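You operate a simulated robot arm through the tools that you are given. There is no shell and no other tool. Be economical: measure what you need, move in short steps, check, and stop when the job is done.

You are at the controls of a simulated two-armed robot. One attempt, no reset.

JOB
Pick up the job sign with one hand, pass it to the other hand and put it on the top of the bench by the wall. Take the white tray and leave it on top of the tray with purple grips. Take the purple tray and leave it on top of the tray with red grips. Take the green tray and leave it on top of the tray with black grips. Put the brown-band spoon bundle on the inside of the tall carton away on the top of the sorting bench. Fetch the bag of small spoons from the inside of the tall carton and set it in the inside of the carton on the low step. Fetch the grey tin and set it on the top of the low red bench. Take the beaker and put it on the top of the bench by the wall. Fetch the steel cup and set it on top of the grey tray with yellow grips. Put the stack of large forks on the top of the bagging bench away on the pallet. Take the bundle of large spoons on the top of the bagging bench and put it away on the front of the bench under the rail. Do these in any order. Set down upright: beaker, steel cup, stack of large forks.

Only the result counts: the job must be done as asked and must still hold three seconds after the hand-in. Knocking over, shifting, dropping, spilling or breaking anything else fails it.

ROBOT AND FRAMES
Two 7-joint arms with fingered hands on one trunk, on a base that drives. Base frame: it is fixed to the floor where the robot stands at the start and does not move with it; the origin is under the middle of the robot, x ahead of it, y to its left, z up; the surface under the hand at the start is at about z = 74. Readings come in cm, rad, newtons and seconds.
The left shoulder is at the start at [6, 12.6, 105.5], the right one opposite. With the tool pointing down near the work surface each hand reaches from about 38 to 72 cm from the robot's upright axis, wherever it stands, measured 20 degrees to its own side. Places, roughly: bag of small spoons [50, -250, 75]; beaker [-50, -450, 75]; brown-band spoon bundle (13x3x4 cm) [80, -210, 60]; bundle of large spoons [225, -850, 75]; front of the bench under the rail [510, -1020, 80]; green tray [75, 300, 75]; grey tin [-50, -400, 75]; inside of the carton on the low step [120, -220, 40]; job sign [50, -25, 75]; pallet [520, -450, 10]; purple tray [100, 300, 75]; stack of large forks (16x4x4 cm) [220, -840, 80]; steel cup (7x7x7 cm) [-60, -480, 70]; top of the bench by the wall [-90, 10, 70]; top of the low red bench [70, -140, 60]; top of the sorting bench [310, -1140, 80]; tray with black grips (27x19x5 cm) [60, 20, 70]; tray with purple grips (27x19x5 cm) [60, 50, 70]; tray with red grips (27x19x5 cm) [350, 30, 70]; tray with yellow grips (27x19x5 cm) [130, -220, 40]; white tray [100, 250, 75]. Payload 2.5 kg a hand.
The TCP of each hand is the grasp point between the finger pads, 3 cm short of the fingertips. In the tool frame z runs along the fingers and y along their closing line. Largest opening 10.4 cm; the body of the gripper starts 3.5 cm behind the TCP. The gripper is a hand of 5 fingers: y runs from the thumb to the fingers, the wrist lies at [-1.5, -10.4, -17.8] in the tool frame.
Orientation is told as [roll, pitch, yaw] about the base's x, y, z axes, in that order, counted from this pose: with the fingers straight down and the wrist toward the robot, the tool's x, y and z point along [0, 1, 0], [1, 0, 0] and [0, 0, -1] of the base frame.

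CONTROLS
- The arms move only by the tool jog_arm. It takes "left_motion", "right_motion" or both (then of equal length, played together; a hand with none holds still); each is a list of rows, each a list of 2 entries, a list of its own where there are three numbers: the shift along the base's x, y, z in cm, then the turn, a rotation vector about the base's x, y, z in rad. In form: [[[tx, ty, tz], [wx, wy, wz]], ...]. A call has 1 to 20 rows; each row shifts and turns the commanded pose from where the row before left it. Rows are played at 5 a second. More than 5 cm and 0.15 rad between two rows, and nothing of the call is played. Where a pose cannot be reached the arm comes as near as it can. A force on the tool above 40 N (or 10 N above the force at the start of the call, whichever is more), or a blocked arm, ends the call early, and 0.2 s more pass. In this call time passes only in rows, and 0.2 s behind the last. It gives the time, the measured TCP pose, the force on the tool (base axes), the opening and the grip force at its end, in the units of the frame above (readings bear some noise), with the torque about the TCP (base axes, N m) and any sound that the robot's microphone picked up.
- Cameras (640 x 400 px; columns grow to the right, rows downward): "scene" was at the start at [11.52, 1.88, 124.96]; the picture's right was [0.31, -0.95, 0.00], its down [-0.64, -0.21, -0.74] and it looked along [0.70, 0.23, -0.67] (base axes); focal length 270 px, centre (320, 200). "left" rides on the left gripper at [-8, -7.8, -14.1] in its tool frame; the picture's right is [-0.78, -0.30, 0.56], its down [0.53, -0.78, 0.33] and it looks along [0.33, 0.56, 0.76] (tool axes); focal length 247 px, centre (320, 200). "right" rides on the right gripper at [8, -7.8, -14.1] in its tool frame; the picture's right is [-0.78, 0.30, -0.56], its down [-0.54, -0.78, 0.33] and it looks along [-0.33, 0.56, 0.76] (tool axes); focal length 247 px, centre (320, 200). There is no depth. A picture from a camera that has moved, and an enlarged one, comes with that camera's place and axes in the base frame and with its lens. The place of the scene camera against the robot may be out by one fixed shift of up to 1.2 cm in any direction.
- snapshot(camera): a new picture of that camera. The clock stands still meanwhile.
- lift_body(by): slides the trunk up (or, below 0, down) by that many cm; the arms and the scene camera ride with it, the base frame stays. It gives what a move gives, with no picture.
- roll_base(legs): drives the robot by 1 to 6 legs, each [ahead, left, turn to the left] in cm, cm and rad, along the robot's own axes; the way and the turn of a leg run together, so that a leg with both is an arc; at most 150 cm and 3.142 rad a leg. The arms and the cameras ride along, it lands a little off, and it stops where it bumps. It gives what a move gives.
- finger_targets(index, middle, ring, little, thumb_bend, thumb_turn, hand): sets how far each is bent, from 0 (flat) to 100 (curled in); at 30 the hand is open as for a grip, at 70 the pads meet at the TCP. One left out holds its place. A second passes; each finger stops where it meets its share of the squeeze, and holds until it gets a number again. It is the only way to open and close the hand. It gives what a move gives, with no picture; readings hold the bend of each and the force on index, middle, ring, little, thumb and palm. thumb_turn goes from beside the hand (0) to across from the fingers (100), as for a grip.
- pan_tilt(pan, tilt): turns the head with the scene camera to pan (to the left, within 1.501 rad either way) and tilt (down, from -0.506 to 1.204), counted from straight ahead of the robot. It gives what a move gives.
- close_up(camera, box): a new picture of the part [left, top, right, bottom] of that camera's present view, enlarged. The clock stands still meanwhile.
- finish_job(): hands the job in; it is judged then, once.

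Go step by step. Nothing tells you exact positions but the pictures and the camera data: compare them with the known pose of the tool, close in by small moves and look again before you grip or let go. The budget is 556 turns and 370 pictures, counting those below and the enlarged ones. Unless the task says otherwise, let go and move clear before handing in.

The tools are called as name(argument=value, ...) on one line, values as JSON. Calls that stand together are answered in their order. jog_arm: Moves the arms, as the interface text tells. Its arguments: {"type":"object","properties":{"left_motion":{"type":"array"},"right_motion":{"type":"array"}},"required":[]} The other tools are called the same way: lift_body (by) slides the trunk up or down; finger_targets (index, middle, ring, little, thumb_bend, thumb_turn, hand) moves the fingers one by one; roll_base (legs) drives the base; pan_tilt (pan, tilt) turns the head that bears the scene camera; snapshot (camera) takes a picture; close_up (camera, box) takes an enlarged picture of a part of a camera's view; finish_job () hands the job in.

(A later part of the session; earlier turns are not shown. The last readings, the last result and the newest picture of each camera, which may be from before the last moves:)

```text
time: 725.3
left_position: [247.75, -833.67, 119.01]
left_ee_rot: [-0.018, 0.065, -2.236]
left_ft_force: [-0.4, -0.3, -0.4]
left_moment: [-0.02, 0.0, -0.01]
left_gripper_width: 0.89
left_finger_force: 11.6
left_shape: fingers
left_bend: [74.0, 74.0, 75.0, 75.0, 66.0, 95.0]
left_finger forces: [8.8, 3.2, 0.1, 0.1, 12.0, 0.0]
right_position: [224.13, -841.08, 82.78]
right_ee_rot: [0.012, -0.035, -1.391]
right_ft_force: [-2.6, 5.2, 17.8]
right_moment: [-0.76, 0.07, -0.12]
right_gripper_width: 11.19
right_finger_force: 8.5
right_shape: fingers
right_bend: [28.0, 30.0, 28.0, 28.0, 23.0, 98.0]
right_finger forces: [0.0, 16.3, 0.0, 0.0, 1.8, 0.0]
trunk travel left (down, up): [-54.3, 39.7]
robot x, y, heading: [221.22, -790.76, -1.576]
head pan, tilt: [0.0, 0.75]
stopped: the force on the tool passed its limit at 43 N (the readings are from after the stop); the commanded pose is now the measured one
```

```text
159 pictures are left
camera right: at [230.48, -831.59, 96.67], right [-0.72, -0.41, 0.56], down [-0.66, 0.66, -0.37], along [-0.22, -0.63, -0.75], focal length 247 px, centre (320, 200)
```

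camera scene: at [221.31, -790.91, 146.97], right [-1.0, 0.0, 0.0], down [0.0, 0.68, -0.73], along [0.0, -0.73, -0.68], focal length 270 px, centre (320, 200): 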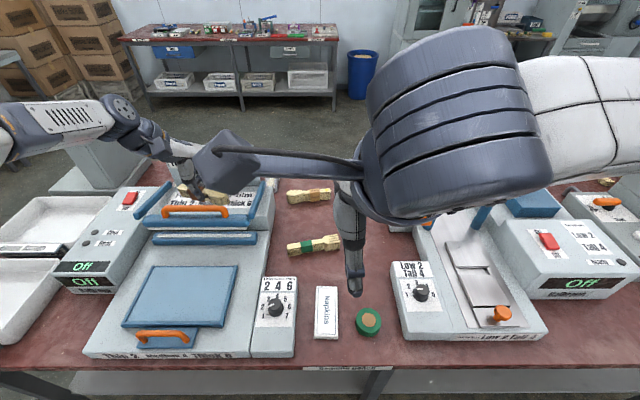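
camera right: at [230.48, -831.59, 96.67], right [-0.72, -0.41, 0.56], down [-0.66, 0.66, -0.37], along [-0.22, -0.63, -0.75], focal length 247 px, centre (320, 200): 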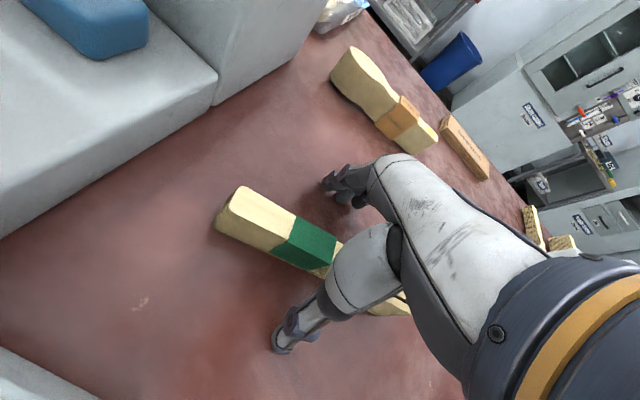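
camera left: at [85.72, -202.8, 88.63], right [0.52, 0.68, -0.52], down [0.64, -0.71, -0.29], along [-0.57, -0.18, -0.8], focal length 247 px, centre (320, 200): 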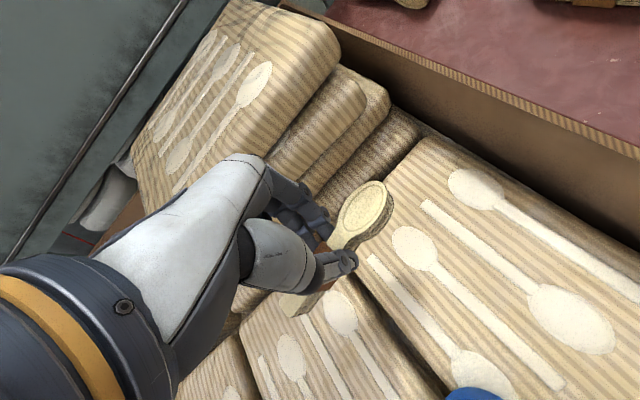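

The fingertips touched the bench top (z≈79.7); the stack is between the fingers. Raising 0.8 and closing.

lift_body(by=0.8)

finger_targets(hand="right", index=72, middle=72, ring=72, little=72, thumb_bend=72)

lift_body(by=6)

snapshot(camera="right")

```text
time: 725.8
left_position: [247.68, -833.71, 119.89]
left_ee_rot: [-0.02, 0.068, -2.233]
left_ft_force: [-0.3, -0.3, -0.2]
left_moment: [0.01, -0.02, -0.01]
left_gripper_width: 0.89
left_finger_force: 12.3
left_shape: fingers
left_bend: [74.0, 74.0, 75.0, 75.0, 66.0, 95.0]
left_finger forces: [8.8, 3.2, 0.1, 0.1, 12.1, 0.1]
right_position: [223.96, -840.89, 82.9]
right_ee_rot: [0.009, -0.021, -1.395]
right_ft_force: [0.4, -1.2, 0.0]
right_moment: [-0.01, 0.02, -0.02]
right_gripper_width: 10.96
right_finger_force: 0.0
right_shape: fingers
right_bend: [28.0, 28.0, 28.0, 28.0, 26.0, 98.0]
right_finger forces: [0.1, 0.1, 0.0, 0.1, 0.0, 0.0]
trunk travel left (down, up): [-55.1, 38.9]
robot x, y, heading: [221.59, -790.62, -1.578]
head pan, tilt: [0.0, 0.75]
```

```text
time: 726.8
left_position: [247.53, -833.62, 120.0]
left_ee_rot: [-0.017, 0.068, -2.235]
left_ft_force: [0.2, 0.5, 1.0]
left_moment: [-0.03, 0.02, 0.01]
left_gripper_width: 0.89
left_finger_force: 11.8
left_shape: fingers
left_bend: [74.0, 74.0, 75.0, 75.0, 66.0, 95.0]
left_finger forces: [8.8, 3.2, 0.0, 0.0, 11.9, 0.0]
right_position: [224.05, -840.83, 83.36]
right_ee_rot: [0.01, -0.028, -1.393]
right_ft_force: [-3.8, 5.0, 20.0]
right_moment: [0.74, 0.11, 0.13]
right_gripper_width: 1.4
right_finger_force: 16.3
right_shape: fingers
right_bend: [71.0, 71.0, 72.0, 72.0, 63.0, 98.0]
right_finger forces: [3.4, 1.5, 0.5, 0.1, 26.8, 0.1]
trunk travel left (down, up): [-55.1, 38.9]
robot x, y, heading: [221.69, -790.65, -1.574]
head pan, tilt: [0.0, 0.75]
```

```text
time: 727.8
left_position: [247.6, -833.79, 125.9]
left_ee_rot: [-0.021, 0.069, -2.234]
left_ft_force: [0.0, 0.4, -1.1]
left_moment: [-0.02, 0.02, -0.02]
left_gripper_width: 0.89
left_finger_force: 12.3
left_shape: fingers
left_bend: [74.0, 74.0, 75.0, 75.0, 66.0, 95.0]
left_finger forces: [8.8, 3.2, 0.0, 0.0, 12.1, 0.0]
right_position: [224.01, -840.96, 89.15]
right_ee_rot: [0.008, -0.023, -1.395]
right_ft_force: [0.1, 0.3, -0.9]
right_moment: [-0.02, -0.01, -0.03]
right_gripper_width: 1.31
right_finger_force: 7.7
right_shape: fingers
right_bend: [71.0, 71.0, 72.0, 72.0, 64.0, 96.0]
right_finger forces: [5.8, 1.9, 0.1, 0.0, 8.0, 0.0]
trunk travel left (down, up): [-61.1, 32.9]
robot x, y, heading: [221.91, -790.62, -1.57]
head pan, tilt: [0.0, 0.75]
```

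```text
158 pictures are left
camera right: at [230.44, -831.59, 103.09], right [-0.72, -0.42, 0.56], down [-0.66, 0.66, -0.36], along [-0.22, -0.62, -0.75], focal length 247 px, centre (320, 200)
```

right: 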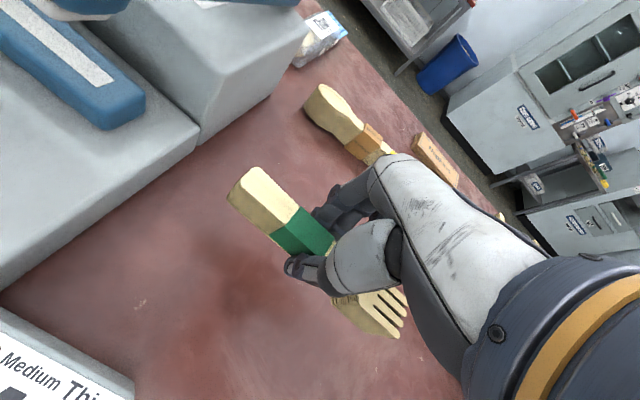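

Forks held. I'll firm up the grip, lift, back off and go round the bench's east end, looking before entering the passage.

finger_targets(hand="right", index=80, middle=80, ring=80, little=80, thumb_bend=80)

lift_body(by=16)

roll_base(legs=[[-50, 0, 0], [0, 0, 1.57], [82, 0, 0], [80, 0, 0], [0, 0, -1.3]])

pan_tilt(pan=0.0, tilt=0.45)

snapshot(camera="scene")

```text
time: 728.8
left_position: [247.67, -833.84, 125.79]
left_ee_rot: [-0.021, 0.068, -2.234]
left_ft_force: [-0.3, -0.2, 0.4]
left_moment: [0.01, 0.02, 0.03]
left_gripper_width: 0.89
left_finger_force: 11.7
left_shape: fingers
left_bend: [74.0, 74.0, 75.0, 75.0, 66.0, 95.0]
left_finger forces: [8.8, 3.2, 0.1, 0.1, 12.0, 0.0]
right_position: [224.0, -840.94, 89.17]
right_ee_rot: [0.011, -0.024, -1.394]
right_ft_force: [-0.3, 0.6, -0.9]
right_moment: [-0.03, 0.01, 0.0]
right_gripper_width: 1.25
right_finger_force: 20.0
right_shape: fingers
right_bend: [73.0, 77.0, 80.0, 80.0, 66.0, 93.0]
right_finger forces: [11.7, 7.9, 0.0, 0.0, 19.7, 0.0]
trunk travel left (down, up): [-61.1, 32.9]
robot x, y, heading: [221.71, -790.74, -1.576]
head pan, tilt: [0.0, 0.75]
```

```text
time: 730.7
left_position: [247.59, -833.75, 141.9]
left_ee_rot: [-0.02, 0.069, -2.235]
left_ft_force: [-0.6, 0.3, -0.9]
left_moment: [-0.01, 0.01, 0.04]
left_gripper_width: 0.91
left_finger_force: 12.1
left_shape: fingers
left_bend: [74.0, 74.0, 75.0, 75.0, 66.0, 95.0]
left_finger forces: [8.8, 3.2, 0.0, 0.1, 12.0, 0.0]
right_position: [224.05, -840.93, 105.14]
right_ee_rot: [0.01, -0.023, -1.392]
right_ft_force: [-0.3, 0.4, 0.3]
right_moment: [0.04, 0.03, -0.02]
right_gripper_width: 1.29
right_finger_force: 19.7
right_shape: fingers
right_bend: [73.0, 77.0, 80.0, 80.0, 66.0, 93.0]
right_finger forces: [11.7, 7.9, 0.0, 0.1, 19.7, 0.0]
trunk travel left (down, up): [-77.1, 16.9]
robot x, y, heading: [221.85, -790.51, -1.573]
head pan, tilt: [0.0, 0.75]
```

```text
time: 748.4
left_position: [419.71, -773.16, 141.99]
left_ee_rot: [-0.02, 0.068, -1.943]
left_ft_force: [0.2, 0.2, 0.5]
left_moment: [-0.01, -0.02, 0.01]
left_gripper_width: 0.82
left_finger_force: 10.8
left_shape: fingers
left_bend: [74.0, 74.0, 75.0, 75.0, 66.0, 95.0]
left_finger forces: [8.1, 2.7, 0.1, 0.0, 11.0, 0.0]
right_position: [399.28, -786.8, 105.14]
right_ee_rot: [0.009, -0.023, -1.102]
right_ft_force: [-0.2, -0.3, -0.7]
right_moment: [-0.01, -0.03, 0.02]
right_gripper_width: 1.23
right_finger_force: 19.2
right_shape: fingers
right_bend: [73.0, 78.0, 80.0, 80.0, 67.0, 92.0]
right_finger forces: [11.7, 7.7, 0.0, 0.0, 19.5, 0.0]
trunk travel left (down, up): [-77.1, 16.9]
robot x, y, heading: [382.66, -739.31, -1.285]
head pan, tilt: [0.0, 0.75]
```

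```text
time: 749.2
left_position: [419.77, -773.33, 141.79]
left_ee_rot: [-0.02, 0.068, -1.943]
left_ft_force: [0.4, -0.4, -0.3]
left_moment: [0.02, 0.04, 0.0]
left_gripper_width: 0.84
left_finger_force: 10.9
left_shape: fingers
left_bend: [74.0, 74.0, 75.0, 75.0, 66.0, 95.0]
left_finger forces: [8.1, 2.8, 0.0, 0.0, 11.0, 0.0]
right_position: [399.33, -786.84, 105.07]
right_ee_rot: [0.01, -0.025, -1.102]
right_ft_force: [0.5, 0.8, 0.0]
right_moment: [-0.02, -0.02, 0.0]
right_gripper_width: 1.24
right_finger_force: 20.0
right_shape: fingers
right_bend: [73.0, 78.0, 80.0, 80.0, 67.0, 92.0]
right_finger forces: [11.7, 7.8, 0.0, 0.1, 19.5, 0.0]
trunk travel left (down, up): [-77.1, 16.9]
robot x, y, heading: [382.45, -739.45, -1.282]
head pan, tilt: [0.0, 0.45]
```

```text
157 pictures are left
camera scene: at [385.99, -752.81, 159.62], right [-0.96, -0.28, 0.0], down [-0.12, 0.42, -0.9], along [0.26, -0.86, -0.44], focal length 270 px, centre (320, 200)
```

scene: 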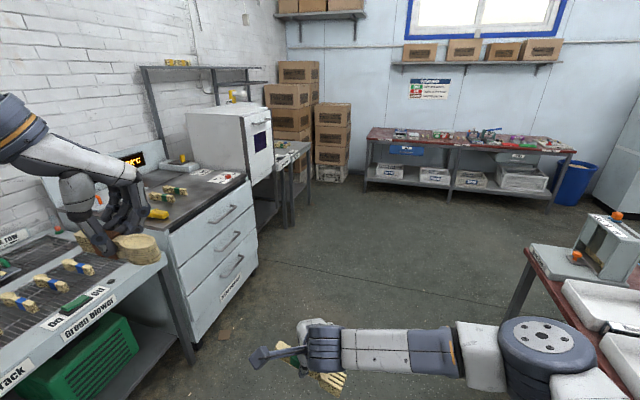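

The passage is clear. Driving through to the sorting bench (front edge y≈-1090).

roll_base(legs=[[0, 0, -0.29], [0, -5, 0], [130, 0, 0], [130, 0, 0], [0, -35, 0], [30, 0, 0]])

pan_tilt(pan=0.1, tilt=0.7)

snapshot(camera="scene")

```text
time: 767.0
left_position: [363.43, -1073.35, 141.85]
left_ee_rot: [-0.019, 0.068, -2.258]
left_ft_force: [0.5, -0.1, -0.6]
left_moment: [0.06, 0.03, -0.03]
left_gripper_width: 0.85
left_finger_force: 11.5
left_shape: fingers
left_bend: [74.0, 74.0, 75.0, 75.0, 66.0, 95.0]
left_finger forces: [8.1, 2.8, 0.1, 0.1, 11.0, 0.0]
right_position: [339.67, -1079.91, 105.15]
right_ee_rot: [0.01, -0.024, -1.419]
right_ft_force: [0.3, -0.6, -0.8]
right_moment: [0.01, -0.03, -0.03]
right_gripper_width: 1.2
right_finger_force: 19.9
right_shape: fingers
right_bend: [73.0, 78.0, 80.0, 80.0, 67.0, 92.0]
right_finger forces: [11.7, 8.0, 0.0, 0.1, 19.7, 0.0]
trunk travel left (down, up): [-77.1, 16.9]
robot x, y, heading: [338.66, -1029.65, -1.602]
head pan, tilt: [0.0, 0.45]
```

```text
time: 767.7
left_position: [363.46, -1073.36, 141.8]
left_ee_rot: [-0.019, 0.068, -2.258]
left_ft_force: [0.3, -0.1, 0.3]
left_moment: [-0.01, 0.0, 0.04]
left_gripper_width: 0.83
left_finger_force: 11.0
left_shape: fingers
left_bend: [74.0, 74.0, 75.0, 75.0, 66.0, 95.0]
left_finger forces: [8.1, 2.8, 0.0, 0.0, 11.0, 0.0]
right_position: [339.79, -1079.95, 105.15]
right_ee_rot: [0.011, -0.024, -1.419]
right_ft_force: [0.3, -0.1, 0.4]
right_moment: [-0.01, 0.01, -0.02]
right_gripper_width: 1.21
right_finger_force: 20.1
right_shape: fingers
right_bend: [73.0, 78.0, 80.0, 80.0, 67.0, 92.0]
right_finger forces: [11.7, 7.9, 0.1, 0.0, 19.7, 0.0]
trunk travel left (down, up): [-77.1, 16.9]
robot x, y, heading: [338.64, -1029.91, -1.594]
head pan, tilt: [0.099, 0.7]
```

```text
156 pictures are left
camera scene: at [338.73, -1042.78, 157.42], right [-1.0, -0.07, 0.0], down [-0.05, 0.64, -0.77], along [0.05, -0.76, -0.64], focal length 270 px, centre (320, 200)
```

scene: 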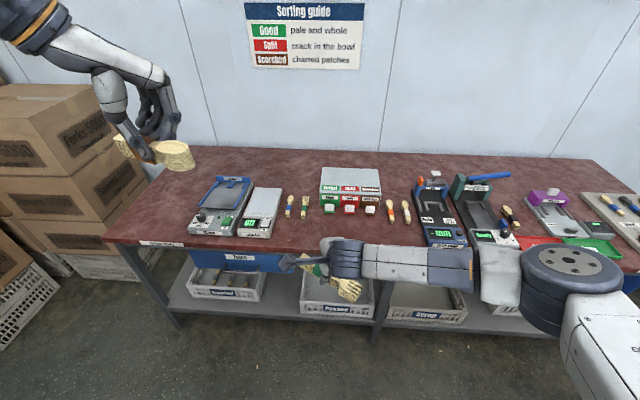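

Free spot on the sorting bench at its east end, about [406, -1124]. I'll move there, raising the right hand (forks) and lowering the left hand with the bundle.

roll_base(legs=[[0, 43, 0], [36, 0, 0]])

jog_arm(left_motion=[[[0, -1.5, -4], [0, 0, 0]], [[0, -1.5, -4], [0, 0, 0]], [[0, -1.5, -4], [0, 0, 0]], [[0, -1.5, -4], [0, 0, 0]], [[0, -1.5, -4], [0, 0, 0]], [[0, -1.5, -4], [0, 0, 0]], [[0, -1.5, -4], [0, 0, 0]]], right_motion=[[[0, 1, 4], [0, 0, 0]], [[0, 1, 4], [0, 0, 0]], [[0, 1, 4], [0, 0, 0]], [[0, 1, 4], [0, 0, 0]], [[0, 1, 4], [0, 0, 0]], [[0, 1, 4], [0, 0, 0]], [[0, 0, 0], [0, 0, 0]]])

snapshot(camera="left")

snapshot(camera="scene")

```text
time: 772.2
left_position: [405.12, -1109.81, 141.88]
left_ee_rot: [-0.019, 0.07, -2.258]
left_ft_force: [-0.3, 0.5, -0.2]
left_moment: [0.01, -0.03, 0.01]
left_gripper_width: 0.85
left_finger_force: 11.1
left_shape: fingers
left_bend: [74.0, 74.0, 75.0, 75.0, 66.0, 95.0]
left_finger forces: [8.1, 2.8, 0.1, 0.1, 11.0, 0.1]
right_position: [381.52, -1116.48, 105.07]
right_ee_rot: [0.01, -0.024, -1.417]
right_ft_force: [0.7, -0.3, -1.5]
right_moment: [0.01, -0.02, -0.02]
right_gripper_width: 1.21
right_finger_force: 19.4
right_shape: fingers
right_bend: [73.0, 78.0, 80.0, 80.0, 67.0, 92.0]
right_finger forces: [11.7, 8.0, 0.1, 0.0, 19.8, 0.0]
trunk travel left (down, up): [-77.1, 16.9]
robot x, y, heading: [380.14, -1066.12, -1.594]
head pan, tilt: [0.099, 0.7]
```

```text
time: 773.8
left_position: [405.16, -1120.54, 113.86]
left_ee_rot: [-0.018, 0.065, -2.256]
left_ft_force: [-0.5, 0.7, 0.1]
left_moment: [0.01, 0.0, 0.0]
left_gripper_width: 0.83
left_finger_force: 10.5
left_shape: fingers
left_bend: [74.0, 74.0, 75.0, 75.0, 66.0, 95.0]
left_finger forces: [7.9, 2.8, 0.1, 0.0, 10.8, 0.1]
right_position: [381.53, -1110.47, 128.96]
right_ee_rot: [0.011, -0.022, -1.416]
right_ft_force: [0.4, -0.6, -0.4]
right_moment: [-0.01, -0.01, 0.0]
right_gripper_width: 1.22
right_finger_force: 19.4
right_shape: fingers
right_bend: [73.0, 78.0, 80.0, 80.0, 67.0, 92.0]
right_finger forces: [11.9, 7.8, 0.0, 0.1, 19.7, 0.1]
trunk travel left (down, up): [-77.1, 16.9]
robot x, y, heading: [380.08, -1065.96, -1.595]
head pan, tilt: [0.099, 0.7]
```

```text
155 pictures are left
camera left: at [403.47, -1110.25, 128.56], right [-0.4, 0.75, -0.52], down [0.91, 0.28, -0.29], along [-0.07, -0.59, -0.8], focal length 247 px, centre (320, 200)
```

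left: 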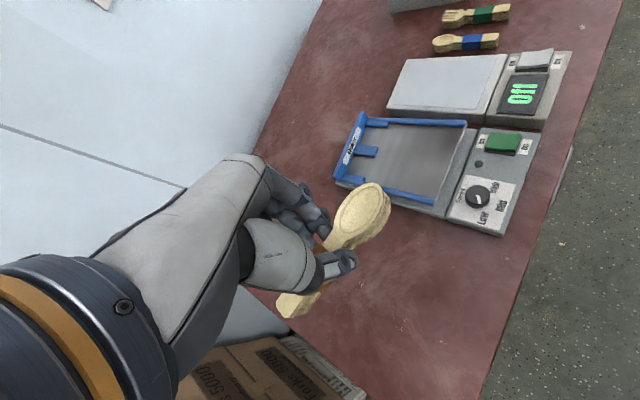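

```text
154 pictures are left
camera scene: at [380.31, -1079.51, 157.4], right [-1.0, -0.07, 0.0], down [-0.05, 0.64, -0.76], along [0.06, -0.76, -0.64], focal length 270 px, centre (320, 200)
```

scene: 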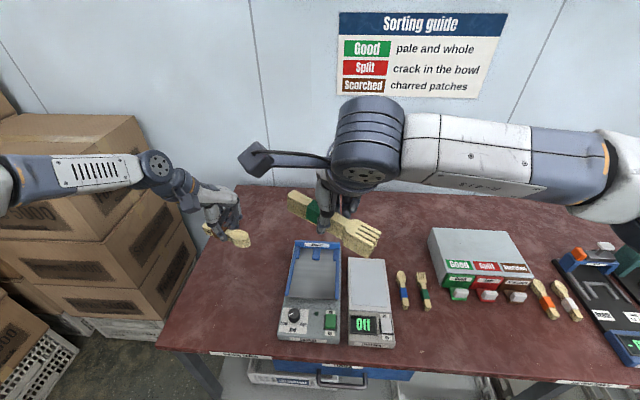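

Clear spot beneath. Lowering 26, then small steps to contact.

lift_body(by=-27)

close_up(camera="scene", box=[120, 150, 340, 330])

lift_body(by=-2)

lift_body(by=-1)

```text
time: 776.6
left_position: [405.14, -1120.38, 86.95]
left_ee_rot: [-0.02, 0.067, -2.257]
left_ft_force: [0.0, 0.3, -0.1]
left_moment: [-0.02, 0.0, 0.01]
left_gripper_width: 0.84
left_finger_force: 10.5
left_shape: fingers
left_bend: [74.0, 74.0, 75.0, 75.0, 66.0, 95.0]
left_finger forces: [8.0, 2.6, 0.1, 0.1, 10.7, 0.0]
right_position: [381.49, -1110.52, 101.93]
right_ee_rot: [0.01, -0.024, -1.415]
right_ft_force: [-0.6, -1.0, -0.9]
right_moment: [-0.01, 0.01, 0.0]
right_gripper_width: 1.22
right_finger_force: 19.1
right_shape: fingers
right_bend: [73.0, 78.0, 80.0, 80.0, 67.0, 92.0]
right_finger forces: [11.8, 7.8, 0.0, 0.0, 19.7, 0.0]
trunk travel left (down, up): [-50.1, 43.9]
robot x, y, heading: [380.18, -1066.17, -1.602]
head pan, tilt: [0.099, 0.7]
```

```text
2.22 times, centred on (230, 240) of scene
camera zoom: at [380.37, -1079.37, 130.41], right [-1.0, -0.07, 0.0], down [-0.05, 0.64, -0.76], along [0.06, -0.76, -0.64], focal length 600 px, centre (520, 111)
```

zoom: 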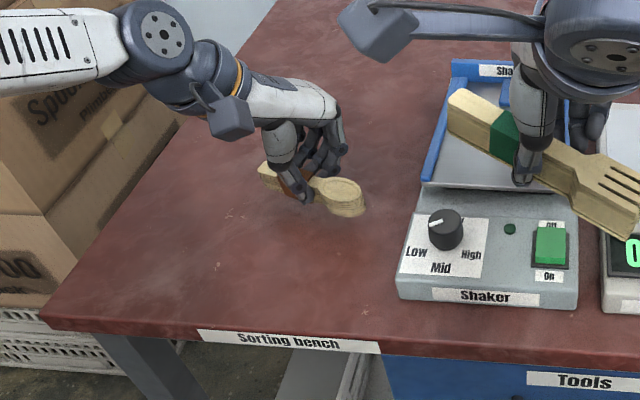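

```text
time: 777.3
left_position: [405.21, -1120.24, 84.98]
left_ee_rot: [-0.02, 0.067, -2.256]
left_ft_force: [-0.7, -0.7, 0.6]
left_moment: [-0.03, 0.01, -0.01]
left_gripper_width: 0.83
left_finger_force: 10.7
left_shape: fingers
left_bend: [74.0, 74.0, 75.0, 75.0, 66.0, 95.0]
left_finger forces: [8.0, 2.7, 0.1, 0.0, 10.8, 0.0]
right_position: [381.55, -1110.5, 99.9]
right_ee_rot: [0.01, -0.025, -1.415]
right_ft_force: [-0.5, -0.1, -0.4]
right_moment: [-0.01, 0.0, 0.0]
right_gripper_width: 1.19
right_finger_force: 19.7
right_shape: fingers
right_bend: [73.0, 78.0, 80.0, 80.0, 67.0, 92.0]
right_finger forces: [11.9, 7.8, 0.1, 0.0, 19.7, 0.0]
trunk travel left (down, up): [-48.1, 45.9]
robot x, y, heading: [380.46, -1066.35, -1.596]
head pan, tilt: [0.099, 0.7]
```

```text
time: 777.8
left_position: [405.25, -1120.47, 84.25]
left_ee_rot: [-0.016, 0.062, -2.255]
left_ft_force: [0.2, -1.4, 11.3]
left_moment: [0.18, -0.04, -0.05]
left_gripper_width: 0.81
left_finger_force: 14.1
left_shape: fingers
left_bend: [74.0, 74.0, 75.0, 75.0, 67.0, 95.0]
left_finger forces: [9.6, 4.5, 0.5, 0.1, 13.1, 0.0]
right_position: [381.52, -1110.42, 98.93]
right_ee_rot: [0.012, -0.024, -1.415]
right_ft_force: [0.5, -0.3, -1.1]
right_moment: [-0.01, 0.03, 0.0]
right_gripper_width: 1.19
right_finger_force: 19.3
right_shape: fingers
right_bend: [73.0, 78.0, 80.0, 80.0, 67.0, 92.0]
right_finger forces: [11.9, 7.9, 0.0, 0.0, 19.7, 0.0]
trunk travel left (down, up): [-47.1, 46.9]
robot x, y, heading: [379.68, -1066.29, -1.595]
head pan, tilt: [0.099, 0.7]
```

In contact. Releasing and rising.

finger_targets(hand="left", index=45, middle=45, ring=45, little=45, thumb_bend=45)

lift_body(by=20)

snapshot(camera="scene")

```text
time: 778.8
left_position: [405.25, -1120.27, 83.98]
left_ee_rot: [-0.018, 0.067, -2.259]
left_ft_force: [0.3, 1.1, -0.4]
left_moment: [0.02, 0.01, -0.02]
left_gripper_width: 6.45
left_finger_force: 0.1
left_shape: fingers
left_bend: [45.0, 45.0, 45.0, 45.0, 45.0, 97.0]
left_finger forces: [0.0, 0.0, 0.1, 0.0, 0.0, 0.0]
right_position: [381.45, -1110.37, 98.82]
right_ee_rot: [0.01, -0.024, -1.416]
right_ft_force: [-0.1, -0.5, -0.3]
right_moment: [-0.04, -0.02, 0.03]
right_gripper_width: 1.22
right_finger_force: 19.4
right_shape: fingers
right_bend: [73.0, 78.0, 80.0, 80.0, 67.0, 92.0]
right_finger forces: [11.8, 7.9, 0.0, 0.0, 19.7, 0.0]
trunk travel left (down, up): [-47.1, 46.9]
robot x, y, heading: [380.17, -1066.49, -1.595]
head pan, tilt: [0.099, 0.7]
```

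```text
time: 781.0
left_position: [405.22, -1120.3, 103.99]
left_ee_rot: [-0.019, 0.066, -2.257]
left_ft_force: [0.1, -0.5, 0.6]
left_moment: [0.03, -0.03, 0.01]
left_gripper_width: 6.47
left_finger_force: 0.1
left_shape: fingers
left_bend: [45.0, 45.0, 45.0, 45.0, 45.0, 97.0]
left_finger forces: [0.0, 0.1, 0.0, 0.0, 0.0, 0.0]
right_position: [381.49, -1110.37, 118.88]
right_ee_rot: [0.01, -0.026, -1.416]
right_ft_force: [0.5, -0.7, 0.4]
right_moment: [-0.03, 0.0, 0.01]
right_gripper_width: 1.19
right_finger_force: 20.0
right_shape: fingers
right_bend: [73.0, 78.0, 80.0, 80.0, 67.0, 92.0]
right_finger forces: [11.9, 7.9, 0.0, 0.0, 19.7, 0.1]
trunk travel left (down, up): [-67.1, 26.9]
robot x, y, heading: [380.31, -1066.06, -1.598]
head pan, tilt: [0.099, 0.7]
```

```text
152 pictures are left
camera scene: at [380.37, -1079.38, 147.4], right [-1.0, -0.07, 0.0], down [-0.05, 0.64, -0.76], along [0.06, -0.76, -0.64], focal length 270 px, centre (320, 200)
```

scene: 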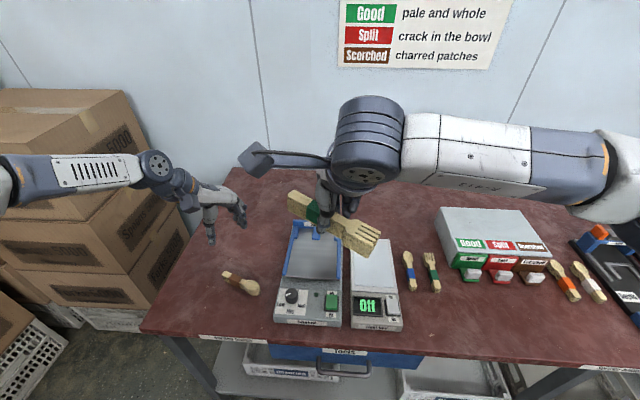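

Bundle placed on the sorting bench. Moving the right hand (forks) outward, then driving to the south side of the bagging bench for the large spoons.

jog_arm(right_motion=[[[-3, 0, 0], [0, 0, -0.03]], [[-3, 0, 0], [0, 0, -0.03]], [[-3, 0, 0], [0, 0, -0.03]], [[-3, 0, 0], [0, 0, -0.03]], [[-3, 0, 0], [0, 0, -0.03]]], left_motion=[[[0, 1, 2], [0, 0, 0.08]], [[0, 1, 2], [0, 0, 0.08]], [[0, 1, 2], [0, 0, 0.08]], [[0, 1, 2], [0, 0, 0.08]], [[0, 1, 2], [0, 0, 0.08]]])

roll_base(legs=[[-45, 0, 0], [0, 0, 1.58], [0, 0, 1.58], [0, 135, 0], [85, 0, 0]])

pan_tilt(pan=0.1, tilt=0.75)

snapshot(camera="scene")

```text
time: 782.2
left_position: [405.2, -1115.39, 113.74]
left_ee_rot: [-0.019, 0.067, -1.854]
left_ft_force: [-0.9, 0.1, 1.1]
left_moment: [0.05, 0.02, 0.0]
left_gripper_width: 6.45
left_finger_force: 0.1
left_shape: fingers
left_bend: [45.0, 45.0, 45.0, 45.0, 45.0, 97.0]
left_finger forces: [0.0, 0.1, 0.1, 0.1, 0.0, 0.1]
right_position: [366.44, -1110.47, 118.96]
right_ee_rot: [0.01, -0.024, -1.566]
right_ft_force: [-0.6, 0.3, -0.3]
right_moment: [0.0, 0.03, -0.04]
right_gripper_width: 1.18
right_finger_force: 19.8
right_shape: fingers
right_bend: [73.0, 78.0, 80.0, 80.0, 67.0, 92.0]
right_finger forces: [11.8, 7.7, 0.0, 0.0, 19.6, 0.0]
trunk travel left (down, up): [-67.1, 26.9]
robot x, y, heading: [380.2, -1066.29, -1.595]
head pan, tilt: [0.099, 0.7]
```

```text
time: 803.1
left_position: [230.95, -877.54, 113.79]
left_ee_rot: [-0.02, 0.066, 1.213]
left_ft_force: [-0.6, -0.5, 0.1]
left_moment: [-0.01, 0.01, 0.06]
left_gripper_width: 6.47
left_finger_force: 0.0
left_shape: fingers
left_bend: [45.0, 45.0, 45.0, 45.0, 45.0, 97.0]
left_finger forces: [0.1, 0.0, 0.0, 0.0, 0.1, 0.0]
right_position: [269.36, -885.15, 119.02]
right_ee_rot: [0.011, -0.024, 1.505]
right_ft_force: [0.0, -0.2, -1.2]
right_moment: [0.01, 0.02, -0.03]
right_gripper_width: 1.11
right_finger_force: 19.7
right_shape: fingers
right_bend: [73.0, 78.0, 80.0, 80.0, 67.0, 92.0]
right_finger forces: [12.1, 7.2, 0.0, 0.0, 19.3, 0.0]
trunk travel left (down, up): [-67.1, 26.9]
robot x, y, heading: [252.59, -927.94, 1.475]
head pan, tilt: [0.099, 0.7]
```

```text
time: 803.7
left_position: [231.14, -877.46, 113.85]
left_ee_rot: [-0.02, 0.066, 1.213]
left_ft_force: [-0.4, -1.0, 0.4]
left_moment: [0.03, -0.02, -0.03]
left_gripper_width: 6.43
left_finger_force: 0.1
left_shape: fingers
left_bend: [45.0, 45.0, 45.0, 45.0, 45.0, 97.0]
left_finger forces: [0.0, 0.1, 0.1, 0.1, 0.0, 0.0]
right_position: [269.32, -885.04, 119.08]
right_ee_rot: [0.01, -0.024, 1.501]
right_ft_force: [-0.1, -0.2, 0.4]
right_moment: [0.01, -0.02, -0.01]
right_gripper_width: 1.15
right_finger_force: 19.3
right_shape: fingers
right_bend: [73.0, 78.0, 80.0, 80.0, 67.0, 92.0]
right_finger forces: [12.1, 7.2, 0.0, 0.1, 19.2, 0.0]
trunk travel left (down, up): [-67.1, 26.9]
robot x, y, heading: [252.27, -928.1, 1.472]
head pan, tilt: [0.099, 0.75]
```

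```text
151 pictures are left
camera scene: at [252.39, -916.8, 146.99], right [1.0, 0.0, 0.0], down [0.0, -0.68, -0.73], along [0.0, 0.73, -0.68], focal length 270 px, centre (320, 200)
```

scene: 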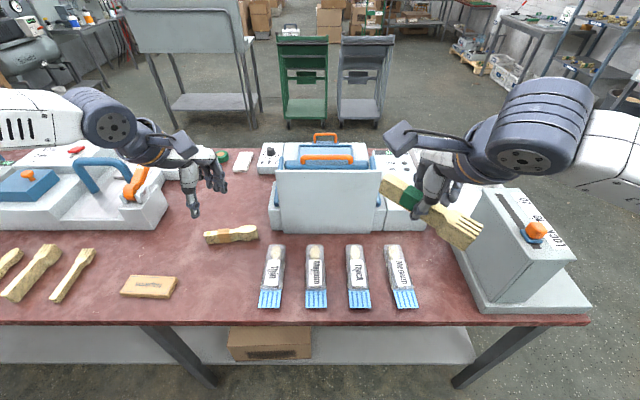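

The spoons bundle is right there at about [225, -863.4]. I'll align the base, raise the forks hand, and bring the left hand over the spoons.

roll_base(legs=[[0, 0, 0.1], [15, 14, 0]])

jog_arm(left_motion=[[[2.6, 0, -2.8], [0, 0, 0.06]], [[2.6, 0, -2.8], [0, 0, 0.06]], [[2.6, 0, -2.8], [0, 0, 0.06]], [[2.6, 0, -2.8], [0, 0, 0.06]], [[2.6, 0, -2.8], [0, 0, 0.06]]], right_motion=[[[1, 0, 3], [0, 0, 0]], [[1, 0, 3], [0, 0, 0]], [[1, 0, 3], [0, 0, 0]], [[1, 0, 3], [0, 0, 0]], [[1, 0, 2], [0, 0, 0]]])

snapshot(camera="left")

```text
time: 805.8
left_position: [212.09, -864.73, 113.8]
left_ee_rot: [-0.02, 0.066, 1.312]
left_ft_force: [-0.8, 0.8, 0.0]
left_moment: [0.01, -0.01, 0.02]
left_gripper_width: 6.46
left_finger_force: 0.0
left_shape: fingers
left_bend: [45.0, 45.0, 45.0, 45.0, 45.0, 97.0]
left_finger forces: [0.1, 0.1, 0.0, 0.0, 0.0, 0.1]
right_position: [250.87, -868.63, 119.03]
right_ee_rot: [0.009, -0.023, 1.604]
right_ft_force: [0.3, 0.0, -0.9]
right_moment: [-0.01, 0.0, 0.01]
right_gripper_width: 1.13
right_finger_force: 19.5
right_shape: fingers
right_bend: [73.0, 78.0, 80.0, 80.0, 67.0, 92.0]
right_finger forces: [12.0, 7.2, 0.0, 0.0, 19.2, 0.0]
trunk travel left (down, up): [-67.1, 26.9]
robot x, y, heading: [239.17, -913.7, 1.571]
head pan, tilt: [0.099, 0.75]
```

```text
time: 807.0
left_position: [224.44, -865.15, 100.32]
left_ee_rot: [-0.021, 0.065, 1.611]
left_ft_force: [0.7, -0.1, -0.3]
left_moment: [0.04, 0.03, -0.04]
left_gripper_width: 6.48
left_finger_force: 0.1
left_shape: fingers
left_bend: [45.0, 45.0, 45.0, 45.0, 45.0, 97.0]
left_finger forces: [0.1, 0.0, 0.0, 0.1, 0.0, 0.0]
left hand out of reach, approached as far as the arm can: row 5
right_position: [255.89, -868.61, 133.08]
right_ee_rot: [0.01, -0.023, 1.604]
right_ft_force: [-0.2, -0.2, -0.2]
right_moment: [0.06, 0.0, 0.0]
right_gripper_width: 1.13
right_finger_force: 19.2
right_shape: fingers
right_bend: [73.0, 78.0, 80.0, 80.0, 67.0, 92.0]
right_finger forces: [11.9, 7.1, 0.0, 0.0, 19.2, 0.0]
trunk travel left (down, up): [-67.1, 26.9]
robot x, y, heading: [238.28, -913.74, 1.572]
head pan, tilt: [0.099, 0.75]
```

```text
150 pictures are left
camera left: at [232.36, -871.67, 115.06], right [0.8, -0.3, -0.52], down [-0.49, -0.82, -0.29], along [-0.34, 0.49, -0.8], focal length 247 px, centre (320, 200)
```

left: 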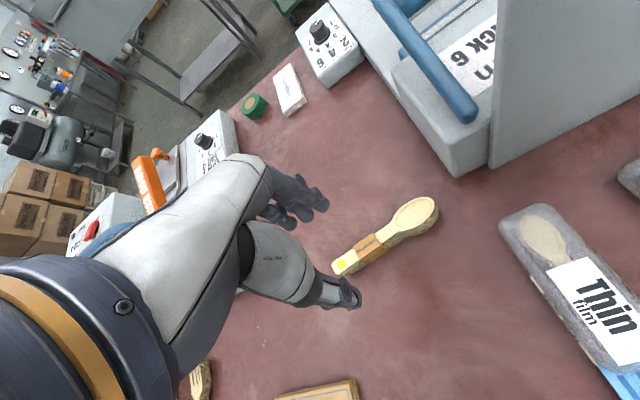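

Bundle centre [224, -862.4]. Moving 2.7 forward, rotating slightly, and lowering.

roll_base(legs=[[2.7, 0, 0]])

jog_arm(left_motion=[[[0, 0, 0], [0, 0, 0.08]]])

lift_body(by=-14)

snapshot(camera="left")

```text
time: 807.9
left_position: [224.43, -862.5, 100.33]
left_ee_rot: [-0.02, 0.069, 1.611]
left_ft_force: [-0.2, 0.7, 0.0]
left_moment: [-0.01, -0.01, 0.04]
left_gripper_width: 6.47
left_finger_force: 0.1
left_shape: fingers
left_bend: [45.0, 45.0, 45.0, 45.0, 45.0, 97.0]
left_finger forces: [0.0, 0.0, 0.1, 0.0, 0.0, 0.0]
right_position: [255.99, -865.91, 132.97]
right_ee_rot: [0.01, -0.023, 1.602]
right_ft_force: [-0.2, 1.1, -1.4]
right_moment: [0.0, 0.01, 0.03]
right_gripper_width: 1.11
right_finger_force: 18.9
right_shape: fingers
right_bend: [73.0, 78.0, 80.0, 80.0, 67.0, 92.0]
right_finger forces: [12.0, 7.2, 0.1, 0.0, 19.2, 0.0]
trunk travel left (down, up): [-67.1, 26.9]
robot x, y, heading: [238.13, -910.73, 1.574]
head pan, tilt: [0.099, 0.75]
```

```text
time: 808.2
left_position: [224.1, -862.76, 100.58]
left_ee_rot: [-0.02, 0.066, 1.691]
left_ft_force: [0.3, -0.4, 0.9]
left_moment: [0.02, -0.03, 0.01]
left_gripper_width: 6.5
left_finger_force: 0.1
left_shape: fingers
left_bend: [45.0, 45.0, 45.0, 45.0, 45.0, 97.0]
left_finger forces: [0.0, 0.1, 0.0, 0.1, 0.0, 0.1]
left hand out of reach, approached as far as the arm can: row 1
right_position: [255.87, -866.02, 133.04]
right_ee_rot: [0.01, -0.026, 1.603]
right_ft_force: [-0.5, -0.8, -1.1]
right_moment: [0.01, -0.01, 0.01]
right_gripper_width: 1.12
right_finger_force: 19.4
right_shape: fingers
right_bend: [73.0, 78.0, 80.0, 80.0, 67.0, 92.0]
right_finger forces: [12.1, 7.2, 0.1, 0.1, 19.2, 0.0]
trunk travel left (down, up): [-67.1, 26.9]
robot x, y, heading: [238.41, -910.82, 1.572]
head pan, tilt: [0.099, 0.75]
```

```text
time: 809.9
left_position: [224.09, -862.75, 86.73]
left_ee_rot: [-0.021, 0.066, 1.692]
left_ft_force: [0.5, -0.1, -0.3]
left_moment: [-0.02, 0.01, 0.01]
left_gripper_width: 6.46
left_finger_force: 0.1
left_shape: fingers
left_bend: [45.0, 45.0, 45.0, 45.0, 45.0, 97.0]
left_finger forces: [0.0, 0.1, 0.0, 0.1, 0.1, 0.0]
right_position: [255.9, -866.03, 119.03]
right_ee_rot: [0.011, -0.023, 1.602]
right_ft_force: [-0.5, -0.3, -1.0]
right_moment: [-0.02, 0.0, 0.0]
right_gripper_width: 1.11
right_finger_force: 19.0
right_shape: fingers
right_bend: [73.0, 78.0, 80.0, 80.0, 67.0, 92.0]
right_finger forces: [12.0, 7.2, 0.0, 0.0, 19.2, 0.0]
trunk travel left (down, up): [-53.1, 40.9]
robot x, y, heading: [238.31, -910.59, 1.573]
head pan, tilt: [0.099, 0.75]
```

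```text
149 pictures are left
camera left: at [232.51, -868.51, 101.36], right [0.82, -0.23, -0.52], down [-0.43, -0.86, -0.29], along [-0.38, 0.46, -0.8], focal length 247 px, centre (320, 200)
```

left: 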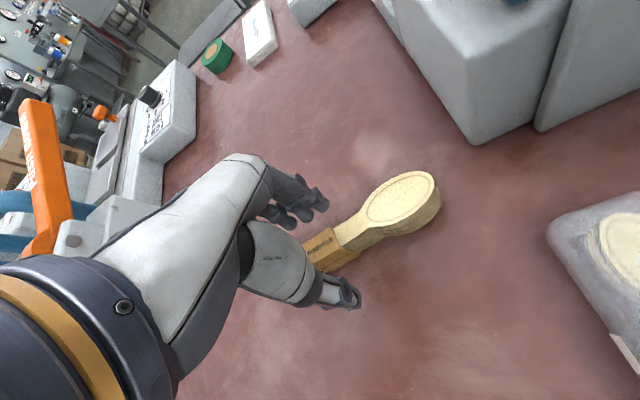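

Straddling the band. Lowering 3.3 and closing, then lifting.

lift_body(by=-3.3)

finger_targets(hand="left", index=78, middle=78, ring=78, little=78, thumb_bend=78)

lift_body(by=18)

snapshot(camera="left")

```text
time: 810.7
left_position: [224.2, -862.51, 83.53]
left_ee_rot: [-0.023, 0.06, 1.691]
left_ft_force: [-1.0, 0.6, 13.0]
left_moment: [0.5, 0.3, 0.05]
left_gripper_width: 6.48
left_finger_force: 7.0
left_shape: fingers
left_bend: [45.0, 44.0, 45.0, 45.0, 45.0, 97.0]
left_finger forces: [0.1, 13.5, 0.1, 0.1, 0.0, 0.0]
right_position: [255.79, -865.98, 115.79]
right_ee_rot: [0.009, -0.026, 1.601]
right_ft_force: [-0.5, 0.6, -0.7]
right_moment: [-0.01, 0.0, -0.01]
right_gripper_width: 1.1
right_finger_force: 19.0
right_shape: fingers
right_bend: [73.0, 78.0, 80.0, 80.0, 67.0, 92.0]
right_finger forces: [12.0, 7.2, 0.0, 0.0, 19.2, 0.1]
trunk travel left (down, up): [-49.8, 44.2]
robot x, y, heading: [238.27, -910.48, 1.579]
head pan, tilt: [0.099, 0.75]
```

```text
time: 811.7
left_position: [224.11, -862.8, 83.31]
left_ee_rot: [-0.021, 0.068, 1.69]
left_ft_force: [-0.7, -0.3, 1.7]
left_moment: [-0.06, 0.01, -0.05]
left_gripper_width: 1.24
left_finger_force: 17.9
left_shape: fingers
left_bend: [72.0, 76.0, 78.0, 78.0, 67.0, 93.0]
left_finger forces: [9.7, 6.5, 1.4, 0.0, 17.9, 0.0]
right_position: [255.93, -865.89, 115.77]
right_ee_rot: [0.012, -0.025, 1.601]
right_ft_force: [-0.2, -0.8, -0.7]
right_moment: [0.05, -0.02, 0.01]
right_gripper_width: 1.11
right_finger_force: 19.5
right_shape: fingers
right_bend: [73.0, 78.0, 80.0, 80.0, 67.0, 92.0]
right_finger forces: [12.0, 7.2, 0.0, 0.0, 19.2, 0.1]
trunk travel left (down, up): [-49.8, 44.2]
robot x, y, heading: [238.34, -910.54, 1.572]
head pan, tilt: [0.099, 0.75]
```

```text
time: 813.7
left_position: [224.05, -862.82, 101.29]
left_ee_rot: [-0.021, 0.068, 1.691]
left_ft_force: [0.7, -0.6, -0.7]
left_moment: [0.03, 0.02, 0.03]
left_gripper_width: 1.28
left_finger_force: 17.8
left_shape: fingers
left_bend: [72.0, 76.0, 78.0, 78.0, 67.0, 93.0]
left_finger forces: [10.2, 6.2, 1.2, 0.1, 17.3, 0.1]
right_position: [255.88, -865.92, 133.79]
right_ee_rot: [0.011, -0.024, 1.602]
right_ft_force: [1.0, -0.1, -0.6]
right_moment: [0.02, 0.01, 0.01]
right_gripper_width: 1.11
right_finger_force: 19.3
right_shape: fingers
right_bend: [73.0, 78.0, 80.0, 80.0, 67.0, 92.0]
right_finger forces: [11.9, 7.3, 0.1, 0.0, 19.1, 0.1]
trunk travel left (down, up): [-67.8, 26.2]
robot x, y, heading: [238.43, -910.46, 1.572]
head pan, tilt: [0.099, 0.75]
```

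```text
148 pictures are left
camera left: at [232.5, -868.5, 116.04], right [0.82, -0.23, -0.52], down [-0.43, -0.86, -0.29], along [-0.38, 0.46, -0.8], focal length 247 px, centre (320, 200)
```

left: 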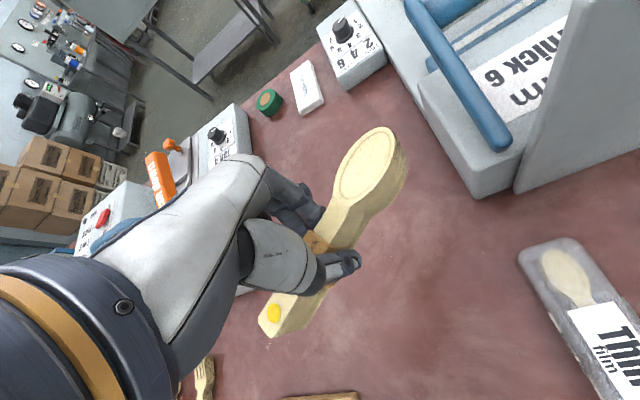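

Spoons in the left hand, forks in the right. Backing into the aisle and turning east toward the bench under the rail.

roll_base(legs=[[-80, 0, 0], [0, 0, -1.57], [90, 0, 0], [70, 0, 0]])

pan_tilt(pan=0.0, tilt=0.5)

snapshot(camera="scene")

```text
time: 829.7
left_position: [447.8, -979.88, 101.31]
left_ee_rot: [-0.023, 0.066, 0.101]
left_ft_force: [0.7, -0.6, -1.1]
left_moment: [0.0, 0.0, -0.02]
left_gripper_width: 1.21
left_finger_force: 17.1
left_shape: fingers
left_bend: [72.0, 76.0, 78.0, 78.0, 67.0, 93.0]
left_finger forces: [10.0, 6.3, 0.9, 0.0, 16.9, 0.0]
right_position: [443.85, -1011.6, 133.65]
right_ee_rot: [0.012, -0.023, 0.012]
right_ft_force: [0.1, -0.3, -0.9]
right_moment: [0.01, -0.01, -0.03]
right_gripper_width: 1.06
right_finger_force: 19.1
right_shape: fingers
right_bend: [73.0, 78.0, 80.0, 80.0, 68.0, 92.0]
right_finger forces: [12.0, 6.7, 0.0, 0.1, 18.9, 0.1]
trunk travel left (down, up): [-67.8, 26.2]
robot x, y, heading: [399.44, -993.14, -0.021]
head pan, tilt: [0.099, 0.75]
```

```text
time: 830.4
left_position: [447.7, -979.9, 101.24]
left_ee_rot: [-0.022, 0.067, 0.101]
left_ft_force: [-0.8, 0.2, -0.7]
left_moment: [0.0, -0.01, 0.0]
left_gripper_width: 1.22
left_finger_force: 17.3
left_shape: fingers
left_bend: [72.0, 76.0, 78.0, 78.0, 67.0, 93.0]
left_finger forces: [9.9, 6.4, 0.9, 0.0, 17.0, 0.0]
right_position: [444.01, -1011.7, 133.85]
right_ee_rot: [0.011, -0.024, 0.014]
right_ft_force: [0.5, -0.9, -0.5]
right_moment: [-0.01, 0.02, 0.02]
right_gripper_width: 1.05
right_finger_force: 19.1
right_shape: fingers
right_bend: [73.0, 78.0, 80.0, 80.0, 68.0, 92.0]
right_finger forces: [12.0, 6.8, 0.0, 0.1, 19.0, 0.0]
trunk travel left (down, up): [-67.8, 26.2]
robot x, y, heading: [399.37, -993.01, -0.014]
head pan, tilt: [0.0, 0.499]
```

```text
147 pictures are left
camera scene: at [412.25, -994.23, 149.87], right [-0.02, -1.0, 0.0], down [-0.48, 0.01, -0.88], along [0.88, -0.01, -0.48], focal length 270 px, centre (320, 200)
```

scene: 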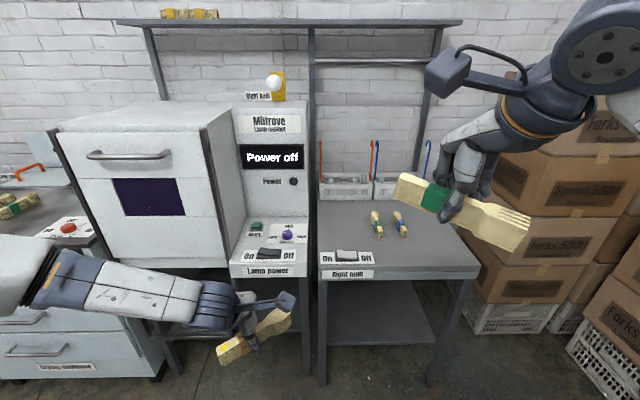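

The bench under the rail spans x 482–540, y -995..-1049; its front right part near [492, -1033] is free. Positioning there.

jog_arm(left_motion=[[[0, -2, 0], [0, 0, 0]], [[0, -2, 0], [0, 0, 0]], [[0, -2, 0], [0, 0, 0]], [[0, -2, 0], [0, 0, 0]]], right_motion=[[[-2, -1, 0], [0, 0, 0]], [[-2, -1, 0], [0, 0, 0]], [[-2, -1, 0], [0, 0, 0]], [[-2, -1, 0], [0, 0, 0]]])

roll_base(legs=[[0, -46, 0], [43, 0, 0]])

pan_tilt(pan=0.0, tilt=0.8)

snapshot(camera="scene")

```text
time: 831.4
left_position: [445.59, -983.62, 104.52]
left_ee_rot: [-0.024, 0.067, 0.101]
left_ft_force: [-0.5, 1.0, -0.5]
left_moment: [0.0, 0.01, 0.01]
left_gripper_width: 1.21
left_finger_force: 17.7
left_shape: fingers
left_bend: [72.0, 76.0, 78.0, 78.0, 67.0, 93.0]
left_finger forces: [10.0, 6.3, 0.8, 0.1, 16.9, 0.0]
left hand out of reach, approached as far as the arm can: row 1, 2, 3, 4
right_position: [435.86, -1015.67, 133.83]
right_ee_rot: [0.01, -0.024, 0.012]
right_ft_force: [-0.5, 0.4, -0.6]
right_moment: [0.02, -0.03, 0.01]
right_gripper_width: 1.11
right_finger_force: 18.8
right_shape: fingers
right_bend: [73.0, 78.0, 80.0, 80.0, 68.0, 92.0]
right_finger forces: [12.1, 6.9, 0.0, 0.0, 19.1, 0.0]
trunk travel left (down, up): [-67.8, 26.2]
robot x, y, heading: [399.61, -993.07, -0.019]
head pan, tilt: [0.0, 0.499]
```

```text
time: 836.5
left_position: [488.25, -1030.74, 104.51]
left_ee_rot: [-0.022, 0.066, 0.099]
left_ft_force: [0.0, -0.5, -1.5]
left_moment: [0.0, 0.03, 0.02]
left_gripper_width: 1.2
left_finger_force: 16.8
left_shape: fingers
left_bend: [72.0, 76.0, 78.0, 78.0, 67.0, 93.0]
left_finger forces: [10.2, 6.4, 0.7, 0.1, 17.0, 0.1]
right_position: [478.69, -1062.84, 133.85]
right_ee_rot: [0.009, -0.025, 0.011]
right_ft_force: [-0.7, 0.0, -1.0]
right_moment: [0.0, -0.02, -0.04]
right_gripper_width: 1.08
right_finger_force: 19.0
right_shape: fingers
right_bend: [73.0, 78.0, 80.0, 80.0, 68.0, 92.0]
right_finger forces: [12.1, 6.9, 0.0, 0.1, 19.2, 0.0]
trunk travel left (down, up): [-67.8, 26.2]
robot x, y, heading: [442.29, -1040.6, -0.018]
head pan, tilt: [0.0, 0.499]
```

```text
time: 837.2
left_position: [488.4, -1030.64, 104.69]
left_ee_rot: [-0.021, 0.066, 0.1]
left_ft_force: [0.8, -0.4, 0.2]
left_moment: [-0.04, 0.01, 0.01]
left_gripper_width: 1.23
left_finger_force: 17.0
left_shape: fingers
left_bend: [72.0, 76.0, 78.0, 78.0, 67.0, 93.0]
left_finger forces: [10.0, 6.4, 0.8, 0.0, 17.0, 0.0]
right_position: [478.59, -1062.75, 133.86]
right_ee_rot: [0.011, -0.024, 0.011]
right_ft_force: [0.1, -0.1, 0.3]
right_moment: [0.01, -0.02, 0.03]
right_gripper_width: 1.05
right_finger_force: 19.1
right_shape: fingers
right_bend: [73.0, 78.0, 80.0, 80.0, 68.0, 92.0]
right_finger forces: [12.1, 6.8, 0.0, 0.0, 19.2, 0.1]
trunk travel left (down, up): [-67.8, 26.2]
robot x, y, heading: [441.94, -1040.33, -0.02]
head pan, tilt: [0.0, 0.799]
```

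```text
146 pictures are left
camera scene: at [453.88, -1041.33, 147.29], right [-0.02, -1.0, 0.0], down [-0.72, 0.01, -0.7], along [0.7, -0.01, -0.72], focal length 270 px, centre (320, 200)
```

scene: 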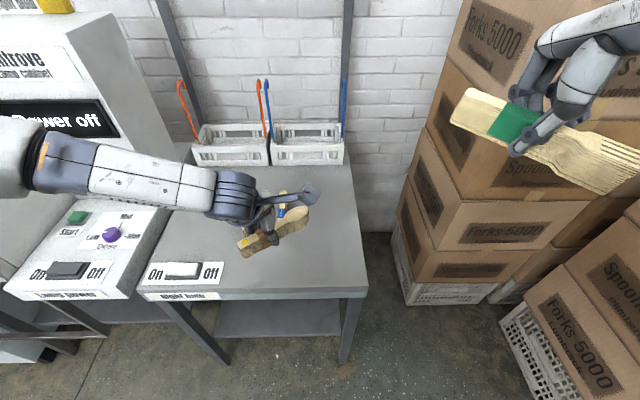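

Shifting to the free area around [494, -1040] and lowering.

roll_base(legs=[[5.5, -9, 0]])

lift_body(by=-18)

snapshot(camera="scene")

```text
time: 838.4
left_position: [493.53, -1039.83, 104.57]
left_ee_rot: [-0.021, 0.067, 0.099]
left_ft_force: [0.7, 0.1, -0.2]
left_moment: [0.01, 0.0, 0.01]
left_gripper_width: 1.23
left_finger_force: 16.9
left_shape: fingers
left_bend: [72.0, 76.0, 78.0, 78.0, 67.0, 93.0]
left_finger forces: [10.1, 6.3, 0.8, 0.0, 16.9, 0.0]
right_position: [483.8, -1071.91, 133.8]
right_ee_rot: [0.01, -0.025, 0.011]
right_ft_force: [0.4, -0.2, 0.3]
right_moment: [0.01, 0.04, 0.0]
right_gripper_width: 1.07
right_finger_force: 19.4
right_shape: fingers
right_bend: [73.0, 78.0, 80.0, 80.0, 68.0, 92.0]
right_finger forces: [12.2, 7.0, 0.1, 0.0, 19.2, 0.0]
trunk travel left (down, up): [-67.8, 26.2]
robot x, y, heading: [447.49, -1049.63, -0.016]
head pan, tilt: [0.0, 0.799]
```

```text
time: 840.4
left_position: [493.65, -1039.77, 86.58]
left_ee_rot: [-0.023, 0.066, 0.1]
left_ft_force: [-0.1, -0.3, -0.8]
left_moment: [0.02, -0.03, -0.01]
left_gripper_width: 1.22
left_finger_force: 17.1
left_shape: fingers
left_bend: [72.0, 76.0, 78.0, 78.0, 67.0, 93.0]
left_finger forces: [10.1, 6.4, 0.7, 0.0, 16.9, 0.1]
right_position: [483.79, -1071.87, 115.88]
right_ee_rot: [0.011, -0.027, 0.01]
right_ft_force: [0.1, 0.3, -0.6]
right_moment: [0.02, 0.0, 0.04]
right_gripper_width: 1.07
right_finger_force: 19.2
right_shape: fingers
right_bend: [73.0, 78.0, 80.0, 80.0, 68.0, 92.0]
right_finger forces: [12.1, 6.9, 0.0, 0.0, 19.1, 0.0]
trunk travel left (down, up): [-49.8, 44.2]
robot x, y, heading: [447.46, -1049.56, -0.019]
head pan, tilt: [0.0, 0.799]
```

```text
145 pictures are left
camera scene: at [459.12, -1050.45, 129.29], right [-0.02, -1.0, 0.0], down [-0.72, 0.01, -0.7], along [0.7, -0.01, -0.72], focal length 270 px, centre (320, 200)
```

scene: 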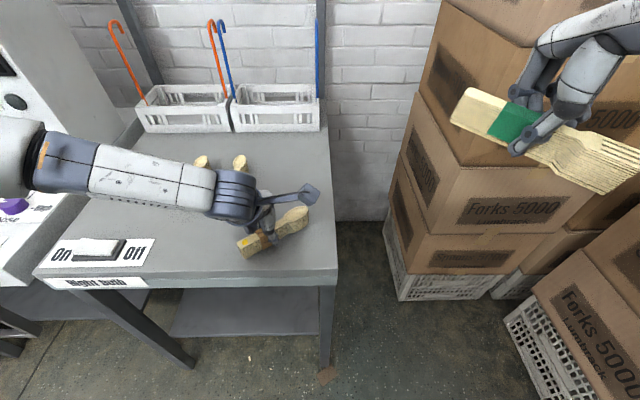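

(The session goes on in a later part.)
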